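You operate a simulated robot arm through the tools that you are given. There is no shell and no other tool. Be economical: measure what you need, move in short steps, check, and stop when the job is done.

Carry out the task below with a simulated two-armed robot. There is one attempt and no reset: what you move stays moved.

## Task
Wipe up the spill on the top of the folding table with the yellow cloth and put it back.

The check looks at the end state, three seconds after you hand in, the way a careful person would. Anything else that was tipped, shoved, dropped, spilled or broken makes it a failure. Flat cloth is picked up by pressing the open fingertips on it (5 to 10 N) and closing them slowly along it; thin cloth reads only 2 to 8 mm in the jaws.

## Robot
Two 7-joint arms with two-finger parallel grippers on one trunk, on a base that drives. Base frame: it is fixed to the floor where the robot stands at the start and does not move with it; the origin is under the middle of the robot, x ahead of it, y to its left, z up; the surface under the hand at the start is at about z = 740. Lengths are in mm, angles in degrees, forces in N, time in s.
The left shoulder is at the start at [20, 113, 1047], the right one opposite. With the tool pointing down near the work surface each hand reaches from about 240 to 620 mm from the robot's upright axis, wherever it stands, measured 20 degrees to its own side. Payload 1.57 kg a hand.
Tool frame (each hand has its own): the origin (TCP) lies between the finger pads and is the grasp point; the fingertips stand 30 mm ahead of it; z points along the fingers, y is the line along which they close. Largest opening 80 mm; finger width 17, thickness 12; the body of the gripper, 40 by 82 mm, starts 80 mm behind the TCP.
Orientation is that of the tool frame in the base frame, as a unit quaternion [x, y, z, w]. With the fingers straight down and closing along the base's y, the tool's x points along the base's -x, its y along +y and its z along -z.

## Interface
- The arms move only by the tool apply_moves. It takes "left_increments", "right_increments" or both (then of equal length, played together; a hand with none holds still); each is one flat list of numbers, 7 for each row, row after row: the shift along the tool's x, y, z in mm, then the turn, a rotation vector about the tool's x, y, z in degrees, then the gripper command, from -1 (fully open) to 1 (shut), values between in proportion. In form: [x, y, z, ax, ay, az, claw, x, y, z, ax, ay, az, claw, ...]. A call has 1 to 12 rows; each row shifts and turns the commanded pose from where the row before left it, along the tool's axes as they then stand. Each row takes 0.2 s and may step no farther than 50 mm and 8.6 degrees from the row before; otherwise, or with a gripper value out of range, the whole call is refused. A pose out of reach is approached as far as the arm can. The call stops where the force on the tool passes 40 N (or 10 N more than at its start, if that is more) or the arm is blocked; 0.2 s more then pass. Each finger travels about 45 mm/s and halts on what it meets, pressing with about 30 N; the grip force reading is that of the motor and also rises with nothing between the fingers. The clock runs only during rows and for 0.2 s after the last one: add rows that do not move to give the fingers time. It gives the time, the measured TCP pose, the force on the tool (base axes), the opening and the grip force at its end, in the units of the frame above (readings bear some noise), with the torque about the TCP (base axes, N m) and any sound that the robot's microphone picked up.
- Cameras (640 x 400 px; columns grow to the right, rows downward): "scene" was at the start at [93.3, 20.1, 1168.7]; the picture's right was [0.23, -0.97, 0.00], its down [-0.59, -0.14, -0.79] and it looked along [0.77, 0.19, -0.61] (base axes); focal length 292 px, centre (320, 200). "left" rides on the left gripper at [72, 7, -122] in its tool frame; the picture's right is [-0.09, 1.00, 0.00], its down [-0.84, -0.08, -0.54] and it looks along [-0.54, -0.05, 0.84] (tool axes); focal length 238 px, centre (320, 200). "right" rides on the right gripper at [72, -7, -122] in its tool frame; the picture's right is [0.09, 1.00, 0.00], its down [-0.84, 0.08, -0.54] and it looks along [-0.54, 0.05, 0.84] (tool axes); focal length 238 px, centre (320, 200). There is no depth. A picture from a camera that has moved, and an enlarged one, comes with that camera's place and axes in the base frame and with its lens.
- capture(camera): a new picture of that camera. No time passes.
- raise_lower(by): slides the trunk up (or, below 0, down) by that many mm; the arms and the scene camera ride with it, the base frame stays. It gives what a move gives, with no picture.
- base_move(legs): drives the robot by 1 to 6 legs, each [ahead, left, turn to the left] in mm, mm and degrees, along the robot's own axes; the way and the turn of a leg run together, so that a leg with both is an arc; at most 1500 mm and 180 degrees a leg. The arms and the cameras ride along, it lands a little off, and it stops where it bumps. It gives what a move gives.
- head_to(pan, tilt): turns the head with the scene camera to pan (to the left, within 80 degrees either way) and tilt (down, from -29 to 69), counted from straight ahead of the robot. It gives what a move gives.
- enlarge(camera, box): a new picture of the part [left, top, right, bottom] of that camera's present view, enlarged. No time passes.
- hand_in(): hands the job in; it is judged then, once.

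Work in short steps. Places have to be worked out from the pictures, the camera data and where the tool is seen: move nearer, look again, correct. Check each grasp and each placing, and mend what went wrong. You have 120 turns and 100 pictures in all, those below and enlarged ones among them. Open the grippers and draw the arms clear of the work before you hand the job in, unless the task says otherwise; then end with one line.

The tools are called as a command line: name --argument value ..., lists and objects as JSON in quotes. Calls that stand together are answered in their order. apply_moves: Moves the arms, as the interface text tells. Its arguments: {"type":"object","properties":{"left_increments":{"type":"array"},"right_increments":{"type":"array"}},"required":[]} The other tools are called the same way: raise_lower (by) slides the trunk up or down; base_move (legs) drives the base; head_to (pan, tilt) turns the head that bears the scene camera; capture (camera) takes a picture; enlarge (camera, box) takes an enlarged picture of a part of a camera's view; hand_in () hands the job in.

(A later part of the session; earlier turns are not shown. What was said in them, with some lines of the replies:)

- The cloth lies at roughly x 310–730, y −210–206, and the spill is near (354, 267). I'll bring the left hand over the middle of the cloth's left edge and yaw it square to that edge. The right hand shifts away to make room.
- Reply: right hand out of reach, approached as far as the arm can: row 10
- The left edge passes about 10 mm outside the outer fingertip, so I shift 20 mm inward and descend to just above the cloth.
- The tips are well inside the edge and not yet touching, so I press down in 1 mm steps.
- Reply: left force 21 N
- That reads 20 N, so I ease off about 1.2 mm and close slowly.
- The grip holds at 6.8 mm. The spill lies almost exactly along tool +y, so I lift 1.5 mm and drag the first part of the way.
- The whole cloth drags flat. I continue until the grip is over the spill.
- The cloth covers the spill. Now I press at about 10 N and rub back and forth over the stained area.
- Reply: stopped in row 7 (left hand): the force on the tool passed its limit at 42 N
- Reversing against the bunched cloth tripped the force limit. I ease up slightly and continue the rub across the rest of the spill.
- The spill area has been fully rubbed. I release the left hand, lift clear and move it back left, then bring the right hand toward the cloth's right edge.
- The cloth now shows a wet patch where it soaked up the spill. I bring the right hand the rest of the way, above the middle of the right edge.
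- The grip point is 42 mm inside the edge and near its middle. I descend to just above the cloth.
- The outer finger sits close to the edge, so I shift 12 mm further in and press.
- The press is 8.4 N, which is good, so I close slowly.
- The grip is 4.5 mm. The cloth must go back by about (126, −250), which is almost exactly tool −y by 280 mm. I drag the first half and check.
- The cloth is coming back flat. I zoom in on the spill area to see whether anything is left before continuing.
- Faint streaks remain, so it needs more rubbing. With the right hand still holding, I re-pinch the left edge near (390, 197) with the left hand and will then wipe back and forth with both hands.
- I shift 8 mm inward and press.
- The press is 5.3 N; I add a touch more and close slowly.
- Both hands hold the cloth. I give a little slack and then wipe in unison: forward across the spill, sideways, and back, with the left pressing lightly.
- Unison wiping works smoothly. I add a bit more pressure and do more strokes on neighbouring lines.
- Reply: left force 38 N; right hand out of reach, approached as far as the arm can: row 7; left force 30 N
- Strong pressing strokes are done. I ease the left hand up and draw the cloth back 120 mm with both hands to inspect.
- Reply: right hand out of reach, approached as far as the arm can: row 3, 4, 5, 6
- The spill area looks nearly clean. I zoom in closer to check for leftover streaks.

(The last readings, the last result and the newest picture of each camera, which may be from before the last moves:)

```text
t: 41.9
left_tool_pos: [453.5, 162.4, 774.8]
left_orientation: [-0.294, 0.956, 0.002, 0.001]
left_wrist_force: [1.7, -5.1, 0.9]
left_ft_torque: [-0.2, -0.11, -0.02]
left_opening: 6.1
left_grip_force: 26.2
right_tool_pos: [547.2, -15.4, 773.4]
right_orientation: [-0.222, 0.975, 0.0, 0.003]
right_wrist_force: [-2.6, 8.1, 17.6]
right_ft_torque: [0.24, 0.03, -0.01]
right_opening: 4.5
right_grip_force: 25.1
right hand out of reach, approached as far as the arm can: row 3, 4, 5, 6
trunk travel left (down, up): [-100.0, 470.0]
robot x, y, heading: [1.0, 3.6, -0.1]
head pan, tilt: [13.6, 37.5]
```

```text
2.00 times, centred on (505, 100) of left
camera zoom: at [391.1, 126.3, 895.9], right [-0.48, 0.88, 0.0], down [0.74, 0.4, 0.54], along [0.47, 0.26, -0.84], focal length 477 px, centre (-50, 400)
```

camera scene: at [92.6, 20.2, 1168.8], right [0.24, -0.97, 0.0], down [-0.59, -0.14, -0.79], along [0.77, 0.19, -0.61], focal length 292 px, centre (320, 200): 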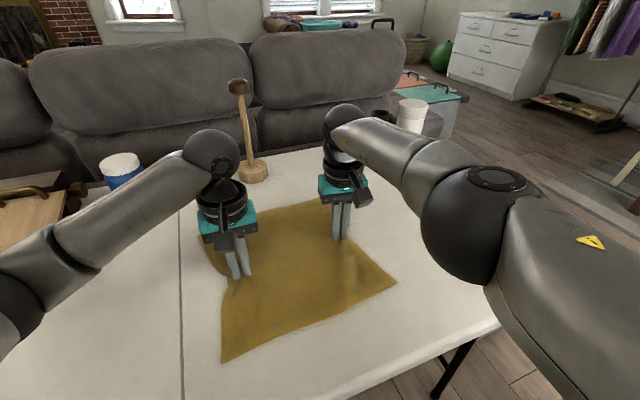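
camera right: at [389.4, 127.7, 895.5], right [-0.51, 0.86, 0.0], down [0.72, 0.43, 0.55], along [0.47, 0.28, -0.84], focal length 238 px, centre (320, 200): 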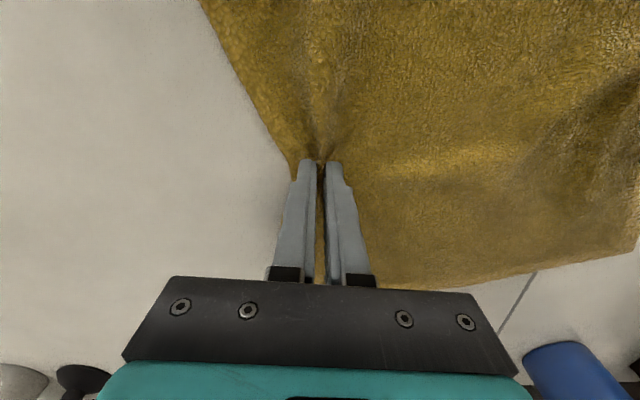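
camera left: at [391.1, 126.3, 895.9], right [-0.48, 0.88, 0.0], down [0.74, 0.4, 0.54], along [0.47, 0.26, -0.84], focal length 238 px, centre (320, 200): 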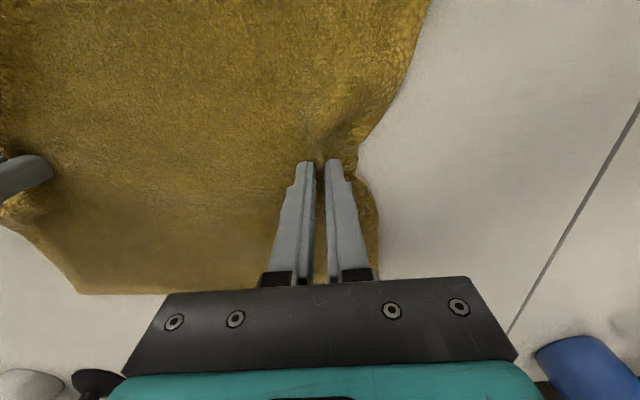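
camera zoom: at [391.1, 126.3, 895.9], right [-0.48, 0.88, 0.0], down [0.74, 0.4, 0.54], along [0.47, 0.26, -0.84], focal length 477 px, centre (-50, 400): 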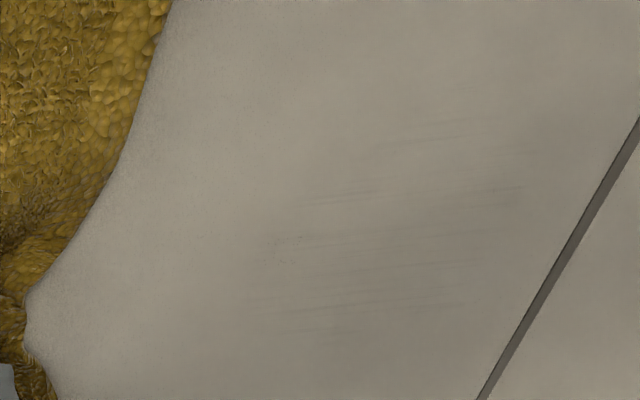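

Only very faint streaks remain. I do another set of pressed strokes covering the whole patch.

apply_moves --left_increments '[2, 20, 0.5, 0, 0, 0, 1, 2, 20, 0.5, 0, 0, 0, 1, 2, 20, 0.3, 0, 0, 0, 1, 2, 20, 0.3, 0, 0, 0, 1, 2, 20, 0, 0, 0, 0, 1, 2, 20, 0, 0, 0, 0, 1, 2, 20, 0, 0, 0, 0, 1, 0, 20, 0, 0, 0, 0, 1, 0, 20, 0, 0, 0, 0, 1, 0, 20, 0, 0, 0, 0, 1, 15, 0, 0, 0, 0, 0, 1]' --right_increments '[5, 19.5, 0, 0, 0, 0, 1, 5, 19.5, 0, 0, 0, 0, 1, 5, 19.5, 0, 0, 0, 0, 1, 5, 19.5, 0, 0, 0, 0, 1, 5, 19.5, 0, 0, 0, 0, 1, 5, 19.5, 0, 0, 0, 0, 1, 5, 19.5, 0, 0, 0, 0, 1, 3, 19.8, 0, 0, 0, 0, 1, 3, 19.8, 0, 0, 0, 0, 1, 3, 19.8, 0, 0, 0, 0, 1, 14.8, -2.2, 0, 0, 0, 0, 1]'

apply_moves --left_increments '[0, -20, 0, 0, 0, 0, 1, 0, -20, 0, 0, 0, 0, 1, 0, -20, 0, 0, 0, 0, 1, 0, -20, 0, 0, 0, 0, 1, 0, -20, 0, 0, 0, 0, 1, 15, 0, 0, 0, 0, 0, 1, 0, 20, 0, 0, 0, 0, 1, 0, 20, 0, 0, 0, 0, 1, 0, 20, 0, 0, 0, 0, 1, 0, 20, 0, 0, 0, 0, 1, 0, 20, 0, 0, 0, 0, 1]' --right_increments '[-3, -19.8, 0, 0, 0, 0, 1, -3, -19.8, 0, 0, 0, 0, 1, -3, -19.8, 0, 0, 0, 0, 1, -3, -19.8, 0, 0, 0, 0, 1, -3, -19.8, 0, 0, 0, 0, 1, 14.8, -2.2, 0, 0, 0, 0, 1, 3, 19.8, 0, 0, 0, 0, 1, 3, 19.8, 0, 0, 0, 0, 1, 3, 19.8, 0, 0, 0, 0, 1, 3, 19.8, 0, 0, 0, 0, 1, 3, 19.8, 0, 0, 0, 0, 1]'

capture --camera "scene"

```text
t: 44.3
left_tool_pos: [314.5, 312.2, 773.2]
left_orientation: [-0.294, 0.956, 0.001, -0.001]
left_wrist_force: [6.0, -6.8, 10.8]
left_ft_torque: [-0.24, -0.2, -0.04]
left_opening: 6.1
left_grip_force: 26.5
right_tool_pos: [412.4, 134.7, 773.8]
right_orientation: [-0.221, 0.975, 0.0, 0.0]
right_wrist_force: [-4.0, 9.6, 4.2]
right_ft_torque: [0.26, 0.13, -0.02]
right_opening: 4.2
right_grip_force: 25.1
trunk travel left (down, up): [-100.0, 470.0]
robot x, y, heading: [0.4, 1.1, 0.0]
head pan, tilt: [13.6, 37.5]
```

```text
t: 46.7
left_tool_pos: [306.9, 303.5, 774.2]
left_orientation: [-0.294, 0.956, 0.001, 0.001]
left_wrist_force: [3.3, -5.9, 6.7]
left_ft_torque: [-0.19, -0.1, -0.03]
left_opening: 6.0
left_grip_force: 26.0
right_tool_pos: [400.5, 125.9, 774.5]
right_orientation: [-0.222, 0.975, 0.001, 0.0]
right_wrist_force: [-2.9, 6.3, 1.7]
right_ft_torque: [0.22, 0.09, -0.01]
right_opening: 4.7
right_grip_force: 24.8
trunk travel left (down, up): [-100.0, 470.0]
robot x, y, heading: [-0.8, -0.9, -0.1]
head pan, tilt: [13.6, 37.5]
```

```text
69 pictures are left
camera scene: at [92.7, 20.0, 1168.8], right [0.24, -0.97, 0.0], down [-0.59, -0.14, -0.79], along [0.77, 0.19, -0.61], focal length 292 px, centre (320, 200)
```

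scene: 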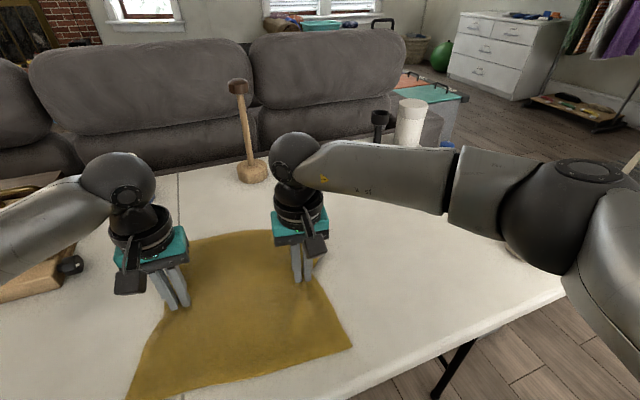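

I press a bit harder for one more pass on the inner lines.

apply_moves --left_increments '[0, 0, 1.2, 0, 0, 0, 1, -10, -20, 0, 0, 0, 0, 1, 0, -20, 0, 0, 0, 0, 1, 0, -20, 0, 0, 0, 0, 1, 0, -20, 0, 0, 0, 0, 1, 0, -20, 0, 0, 0, 0, 1, -15, 0, 0, 0, 0, 0, 1, 0, 20, 0, 0, 0, 0, 1, 0, 20, 0, 0, 0, 0, 1, 0, 20, 0, 0, 0, 0, 1, 0, 20, 0, 0, 0, 0, 1, 0, 20, 0, 0, 0, 0, 1]' --right_increments '[0, 0, 0, 0, 0, 0, 1, -12.9, -18.3, 0, 0, 0, 0, 1, -3, -19.8, 0, 0, 0, 0, 1, -3, -19.8, 0, 0, 0, 0, 1, -3, -19.8, 0, 0, 0, 0, 1, -3, -19.8, 0, 0, 0, 0, 1, -14.8, 2.2, 0, 0, 0, 0, 1, 3, 19.8, 0, 0, 0, 0, 1, 3, 19.8, 0, 0, 0, 0, 1, 3, 19.8, 0, 0, 0, 0, 1, 3, 19.8, 0, 0, 0, 0, 1, 3, 19.8, 0, 0, 0, 0, 1]'

apply_moves --left_increments '[-15, 0, 0, 0, 0, 0, 1, 0, -20, 0, 0, 0, 0, 1, 0, -20, 0, 0, 0, 0, 1, 0, -20, 0, 0, 0, 0, 1, 0, -20, 0, 0, 0, 0, 1, 0, -20, 0, 0, 0, 0, 1, 0, -20, -2, 0, 0, 0, 1, 0, -20, 0, 0, 0, 0, 1, 0, -20, 0, 0, 0, 0, 1, 0, -20, 0, 0, 0, 0, 1]' --right_increments '[-14.8, 2.2, 0, 0, 0, 0, 1, -3, -19.8, 0, 0, 0, 0, 1, -3, -19.8, 0, 0, 0, 0, 1, -3, -19.8, 0, 0, 0, 0, 1, -3, -19.8, 0, 0, 0, 0, 1, -3, -19.8, 0, 0, 0, 0, 1, -3, -19.8, 0, 0, 0, 0, 1, -3, -19.8, 0, 0, 0, 0, 1, -3, -19.8, 0, 0, 0, 0, 1, -3, -19.8, 0, 0, 0, 0, 1]'

enlarge --camera "left" --box '[370, 0, 640, 200]'

enlarge --camera "scene" --box '[180, 250, 260, 310]'

```text
t: 49.3
left_tool_pos: [325.1, 315.1, 773.0]
left_orientation: [-0.295, 0.956, 0.002, 0.004]
left_wrist_force: [6.1, -8.6, 24.7]
left_ft_torque: [-0.29, -0.17, -0.03]
left_opening: 5.0
left_grip_force: 25.5
right_tool_pos: [418.2, 139.1, 774.9]
right_orientation: [-0.221, 0.975, 0.0, 0.001]
right_wrist_force: [-2.5, 5.2, 5.6]
right_ft_torque: [0.17, 0.08, 0.02]
right_opening: 4.4
right_grip_force: 24.9
trunk travel left (down, up): [-100.0, 470.0]
robot x, y, heading: [0.5, -1.8, 0.1]
head pan, tilt: [13.6, 37.5]
```

```text
t: 51.5
left_tool_pos: [436.9, 176.0, 773.4]
left_orientation: [-0.293, 0.956, 0.001, 0.001]
left_wrist_force: [0.9, -2.3, 22.5]
left_ft_torque: [-0.12, 0.0, -0.02]
left_opening: 5.4
left_grip_force: 25.5
right_tool_pos: [532.1, -1.3, 773.8]
right_orientation: [-0.222, 0.975, 0.0, 0.001]
right_wrist_force: [-3.7, 8.4, 2.9]
right_ft_torque: [0.26, 0.09, -0.04]
right_opening: 4.6
right_grip_force: 25.0
trunk travel left (down, up): [-100.0, 470.0]
robot x, y, heading: [0.1, -0.5, -0.1]
head pan, tilt: [13.6, 37.5]
```

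```text
2.00 times, centred on (505, 100) of left
camera zoom: at [375.0, 141.0, 893.9], right [-0.48, 0.88, 0.0], down [0.73, 0.41, 0.54], along [0.48, 0.26, -0.84], focal length 477 px, centre (-50, 400)
```

zoom: 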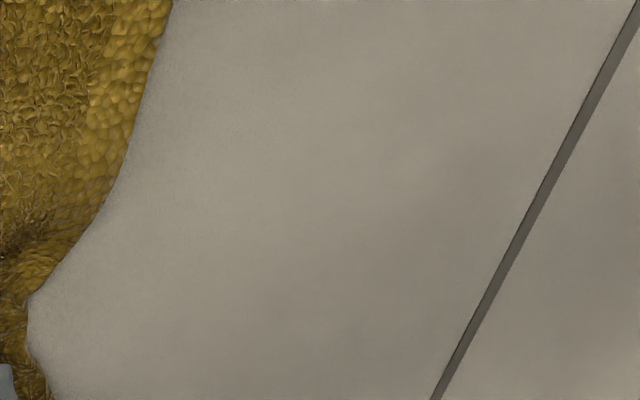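

```text
6.67 times, centred on (220, 280) of scene
camera zoom: at [91.1, 20.2, 1168.9], right [0.24, -0.97, 0.0], down [-0.59, -0.14, -0.79], along [0.77, 0.19, -0.61], focal length 1945 px, centre (987, -333)
```

zoom: 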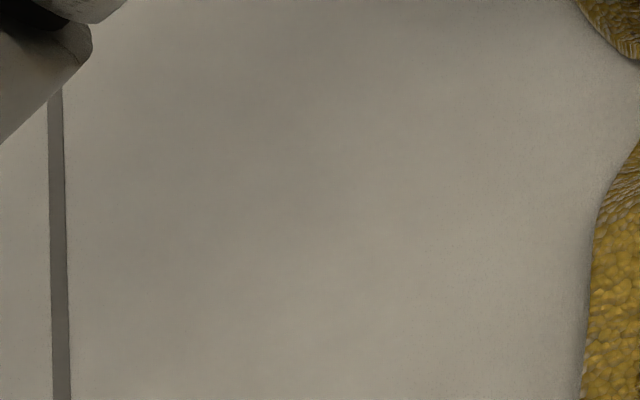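

The table is clean. Now I return the cloth. The right grip should end near (576, −85) and the left near (445, 71), which also undoes a small rotation. I move half the way first.

apply_moves --left_increments '[0, 0, -1.7, 0, 0, 0, 1, 8.7, -15.2, 0, 0, 0, 0, 1, 8.7, -15.2, 0, 0, 0, 0, 1, 8.7, -15.2, 0, 0, 0, 0, 1]' --right_increments '[0, 2, 0, 0, 0, 0, 1, -0.6, -15.8, 0, 0, 0, 0, 1, -0.6, -15.8, 0, 0, 0, 0, 1, -0.6, -15.8, 0, 0, 0, 0, 1]'

capture --camera "scene"

```text
t: 52.5
left_tool_pos: [441.5, 123.9, 772.8]
left_orientation: [-0.294, 0.956, 0.002, 0.0]
left_wrist_force: [-0.3, 4.5, 12.4]
left_ft_torque: [0.11, 0.03, -0.01]
left_opening: 4.8
left_grip_force: 25.5
right_tool_pos: [548.4, -30.1, 774.7]
right_orientation: [-0.219, 0.976, -0.002, 0.002]
right_wrist_force: [0.9, -0.7, 5.9]
right_ft_torque: [0.01, -0.05, 0.06]
right_opening: 4.5
right_grip_force: 25.1
right hand out of reach, approached as far as the arm can: row 4
trunk travel left (down, up): [-100.0, 470.0]
robot x, y, heading: [0.2, 0.5, 0.1]
head pan, tilt: [13.6, 37.5]
```

```text
66 pictures are left
camera scene: at [91.8, 20.5, 1168.9], right [0.24, -0.97, 0.0], down [-0.59, -0.14, -0.79], along [0.77, 0.19, -0.61], focal length 292 px, centre (320, 200)
```

scene: 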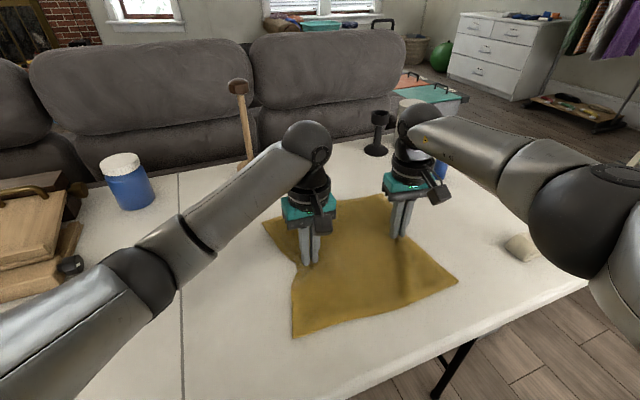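

The right wrist is near its yaw limit. I untwist it by 16° clockwise while moving the remaining way in unison.

apply_moves --left_increments '[6.6, -11.5, -0.5, 0, 0, 0, 1, 6.6, -11.5, 0, 0, 0, 0, 1, 6.6, -11.5, 0, 0, 0, 0, 1, 6.6, -11.5, 0, 0, 0, 0, 1]' --right_increments '[-0.8, -15.4, 0, 0, 0, 4, 1, -1.9, -15.3, 0, 0, 0, 4, 1, -2.9, -15.1, 0, 0, 0, 4, 1, -4, -14.9, 0, 0, 0, 4, 1]'

capture --camera "scene"

capture --camera "right"

```text
t: 53.5
left_tool_pos: [446.6, 70.7, 773.7]
left_orientation: [-0.294, 0.956, 0.001, 0.001]
left_wrist_force: [2.0, -2.2, 8.5]
left_ft_torque: [-0.1, -0.08, -0.01]
left_opening: 5.3
left_grip_force: 25.2
right_tool_pos: [569.9, -85.2, 773.6]
right_orientation: [-0.084, 0.996, 0.0, 0.0]
right_wrist_force: [-1.6, 4.8, 4.6]
right_ft_torque: [0.11, 0.05, 0.11]
right_opening: 4.5
right_grip_force: 24.5
right hand out of reach, approached as far as the arm can: row 3, 4
trunk travel left (down, up): [-100.0, 470.0]
robot x, y, heading: [-0.7, -3.2, -0.1]
head pan, tilt: [13.6, 37.5]
```

```text
65 pictures are left
camera scene: at [92.1, 20.4, 1168.8], right [0.24, -0.97, 0.0], down [-0.59, -0.14, -0.79], along [0.77, 0.19, -0.61], focal length 292 px, centre (320, 200)
```

scene: 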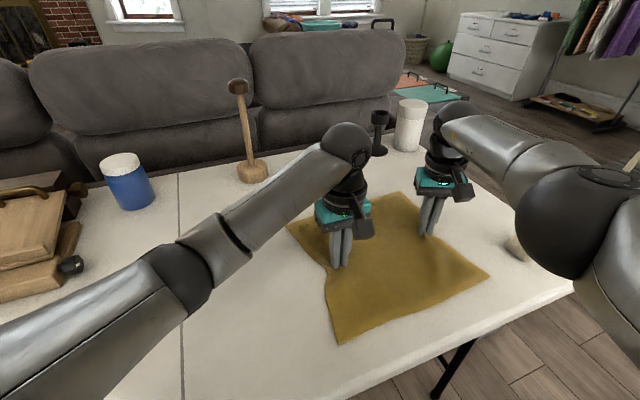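

```text
64 pictures are left
camera right: at [501.8, -105.1, 896.4], right [-0.26, 0.97, 0.0], down [0.81, 0.21, 0.54], along [0.52, 0.14, -0.84], focal length 238 px, centre (320, 200)
```

right: 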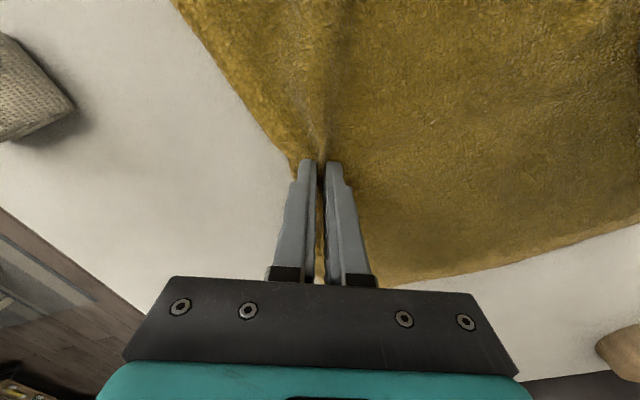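

The corners are within about 15 mm of their original pixels. I nudge both hands about 10 mm further, then release the left hand and lift it off.

apply_moves --left_increments '[1, -5, 0, 0, 0, 0, 1, 1, -5, 0, 0, 0, 0, 1, 0, 0, 0, 0, 0, 0, 0.6, 0, 0, 0, 0, 0, 0, 0.2, 0, 0, 0, 0, 0, 0, 0, 0, 0, -10, 0, 0, 0, 0, 0, 0, -30, 0, 0, 0, 0, 0, 0, -40, 0, 0, 0, 0, 0, 20, -40, 0, 0, 0, 0, 0, 40, -20, 0, 0, 0, 0, 0, 45, 0, 0, 0, 0, 0, 0, 45, 0, 0, 0, 0, 0]' --right_increments '[-1.2, -5, 0, 0, 0, 0, 1, -1.2, -5, 0, 0, 0, 0, 1, 0, 0, 0, 0, 0, 0, 1, 0, 0, 0, 0, 0, 0, 1, 0, 0, 0, 0, 0, 0, 1, 0, 0, 0, 0, 0, 0, 1, 0, 0, 0, 0, 0, 0, 1, 0, 0, 0, 0, 0, 0, 1, 0, 0, 0, 0, 0, 0, 1, 0, 0, 0, 0, 0, 0, 1, 0, 0, 0, 0, 0, 0, 1, 0, 0, 0, 0, 0, 0, 1]'

capture --camera "scene"

```text
t: 56.1
left_tool_pos: [364.6, 188.9, 914.8]
left_orientation: [-0.294, 0.956, 0.002, 0.0]
left_wrist_force: [0.1, 1.2, -0.3]
left_ft_torque: [0.02, 0.01, 0.03]
left_opening: 40.1
left_grip_force: 0.0
right_tool_pos: [571.7, -96.7, 773.2]
right_orientation: [-0.084, 0.996, 0.0, 0.001]
right_wrist_force: [-1.4, 0.3, 12.0]
right_ft_torque: [-0.03, 0.03, 0.07]
right_opening: 4.4
right_grip_force: 25.2
trunk travel left (down, up): [-100.0, 470.0]
robot x, y, heading: [2.2, -2.1, -0.2]
head pan, tilt: [13.6, 37.5]
```

```text
63 pictures are left
camera scene: at [92.3, 20.5, 1168.8], right [0.24, -0.97, 0.0], down [-0.59, -0.14, -0.79], along [0.77, 0.19, -0.61], focal length 292 px, centre (320, 200)
```

scene: 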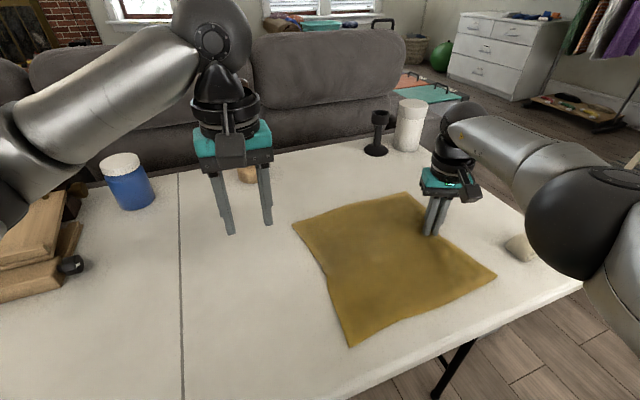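

The corners now match the original within a few pixels. I release the right hand, lift straight up, and draw both arms back.

apply_moves --right_increments '[0, 0, -0.7, 0, 0, 0, 1, 0, 0, 0, 0, 0, 0, 0.6, 0, 0, 0, 0, 0, 0, 0.3, 0, 0, 0, 0, 0, 0, 0.1, 0, 0, -8, 0, 0, 0, 0.1, 0, 0, -30, 0, 0, 0, 0, 0, 0, -40, 0, 0, 0, 0, 0, 0, -40, 0, 0, 0, 0, 0, 0, -40, 0, 0, 0, -0.5, 30, 0, -10, 0, 0, 0, -1, 30, -20, 0, 0, 0, 0, -1, 30, -20, 0, 0, 0, 0, -1]' --left_increments '[0, 30, 0, 0, 0, 0, 0, 0, 30, 0, 0, 0, 0, 0, 0, 30, -10, 0, 0, 0, 0, -20, 30, -20, 0, 0, 0, -1, -20, 0, -20, 0, 0, 0, -1, 0, 0, 0, 0, 0, 0, -1, 0, 0, 0, 0, 0, 0, -1, 0, 0, 0, 0, 0, 0, -1, 0, 0, 0, 0, 0, 0, -1, 0, 0, 0, 0, 0, 0, -1, 0, 0, 0, 0, 0, 0, -1, 0, 0, 0, 0, 0, 0, -1]'

capture --camera "scene"

capture --camera "left"

```text
t: 58.7
left_tool_pos: [329.0, 308.5, 965.3]
left_orientation: [-0.294, 0.956, 0.002, 0.0]
left_wrist_force: [0.5, 0.2, 0.5]
left_ft_torque: [0.0, 0.03, 0.03]
left_opening: 80.1
left_grip_force: 0.1
right_tool_pos: [483.7, -151.0, 942.2]
right_orientation: [-0.082, 0.997, 0.0, 0.0]
right_wrist_force: [0.1, 0.2, 0.5]
right_ft_torque: [-0.03, -0.02, -0.02]
right_opening: 80.0
right_grip_force: 0.1
right hand out of reach, approached as far as the arm can: row 9
trunk travel left (down, up): [-100.0, 470.0]
robot x, y, heading: [1.5, -2.4, -0.1]
head pan, tilt: [13.6, 37.5]
```

```text
62 pictures are left
camera scene: at [92.9, 20.2, 1168.7], right [0.24, -0.97, 0.0], down [-0.59, -0.14, -0.79], along [0.77, 0.19, -0.61], focal length 292 px, centre (320, 200)
```

scene: 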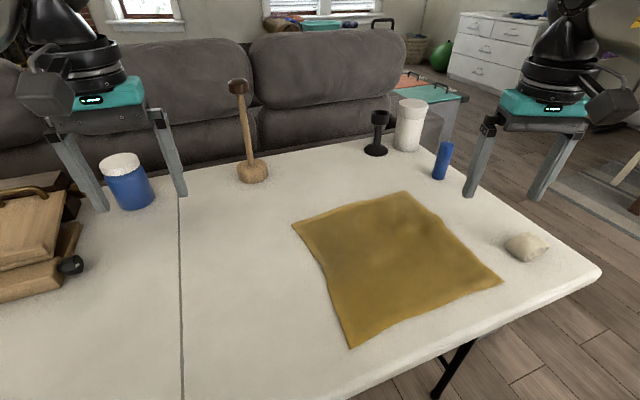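

```text
61 pictures are left
camera left: at [266.9, 273.9, 1086.6], right [-0.48, 0.88, 0.0], down [0.74, 0.4, 0.54], along [0.47, 0.26, -0.84], focal length 238 px, centre (320, 200)
```

left: 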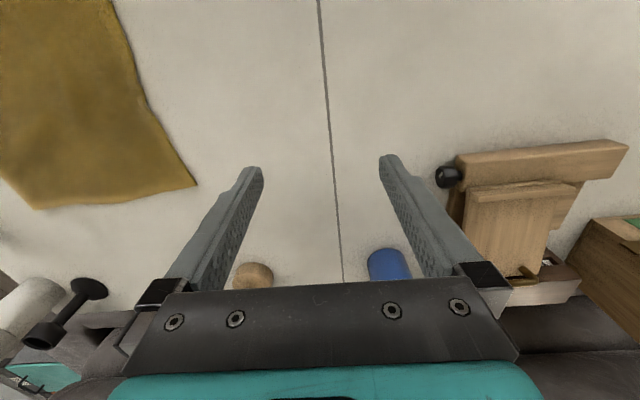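

The cloth is back and nothing else has moved. I take one last close look at the spill area.

enlarge --camera "scene" --box '[170, 230, 290, 320]'

enlarge --camera "left" --box '[150, 0, 400, 180]'

```text
4.44 times, centred on (230, 275) of scene
camera zoom: at [92.9, 20.2, 1168.7], right [0.24, -0.97, 0.0], down [-0.59, -0.14, -0.79], along [0.77, 0.19, -0.61], focal length 1297 px, centre (720, -133)
```

zoom: 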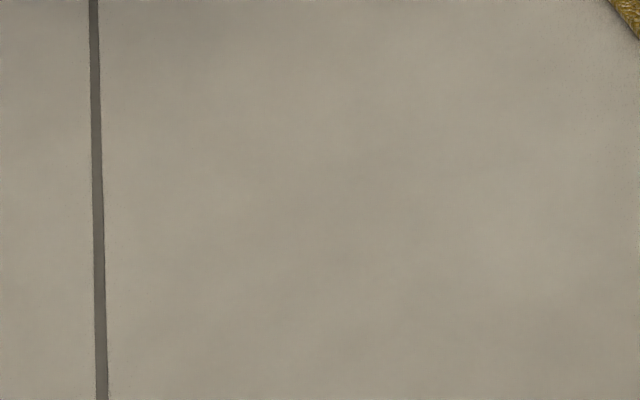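

```text
2.22 times, centred on (275, 90) of left
camera zoom: at [266.9, 273.9, 1086.6], right [-0.48, 0.88, 0.0], down [0.74, 0.4, 0.54], along [0.47, 0.26, -0.84], focal length 530 px, centre (420, 444)
```

zoom: 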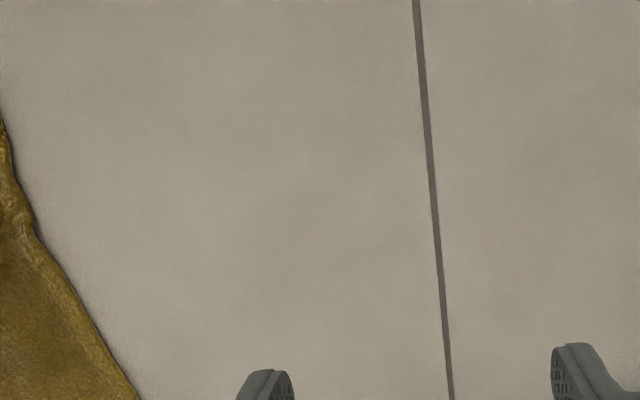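

The table is clean, the cloth is back in place, and both arms are clear with grippers open, so I hand in.

hand_in

```text
The job is handed in.
```

I wiped up the spill with the yellow cloth and laid the cloth back flat within about a centimetre or two of where it started; nothing else was disturbed.
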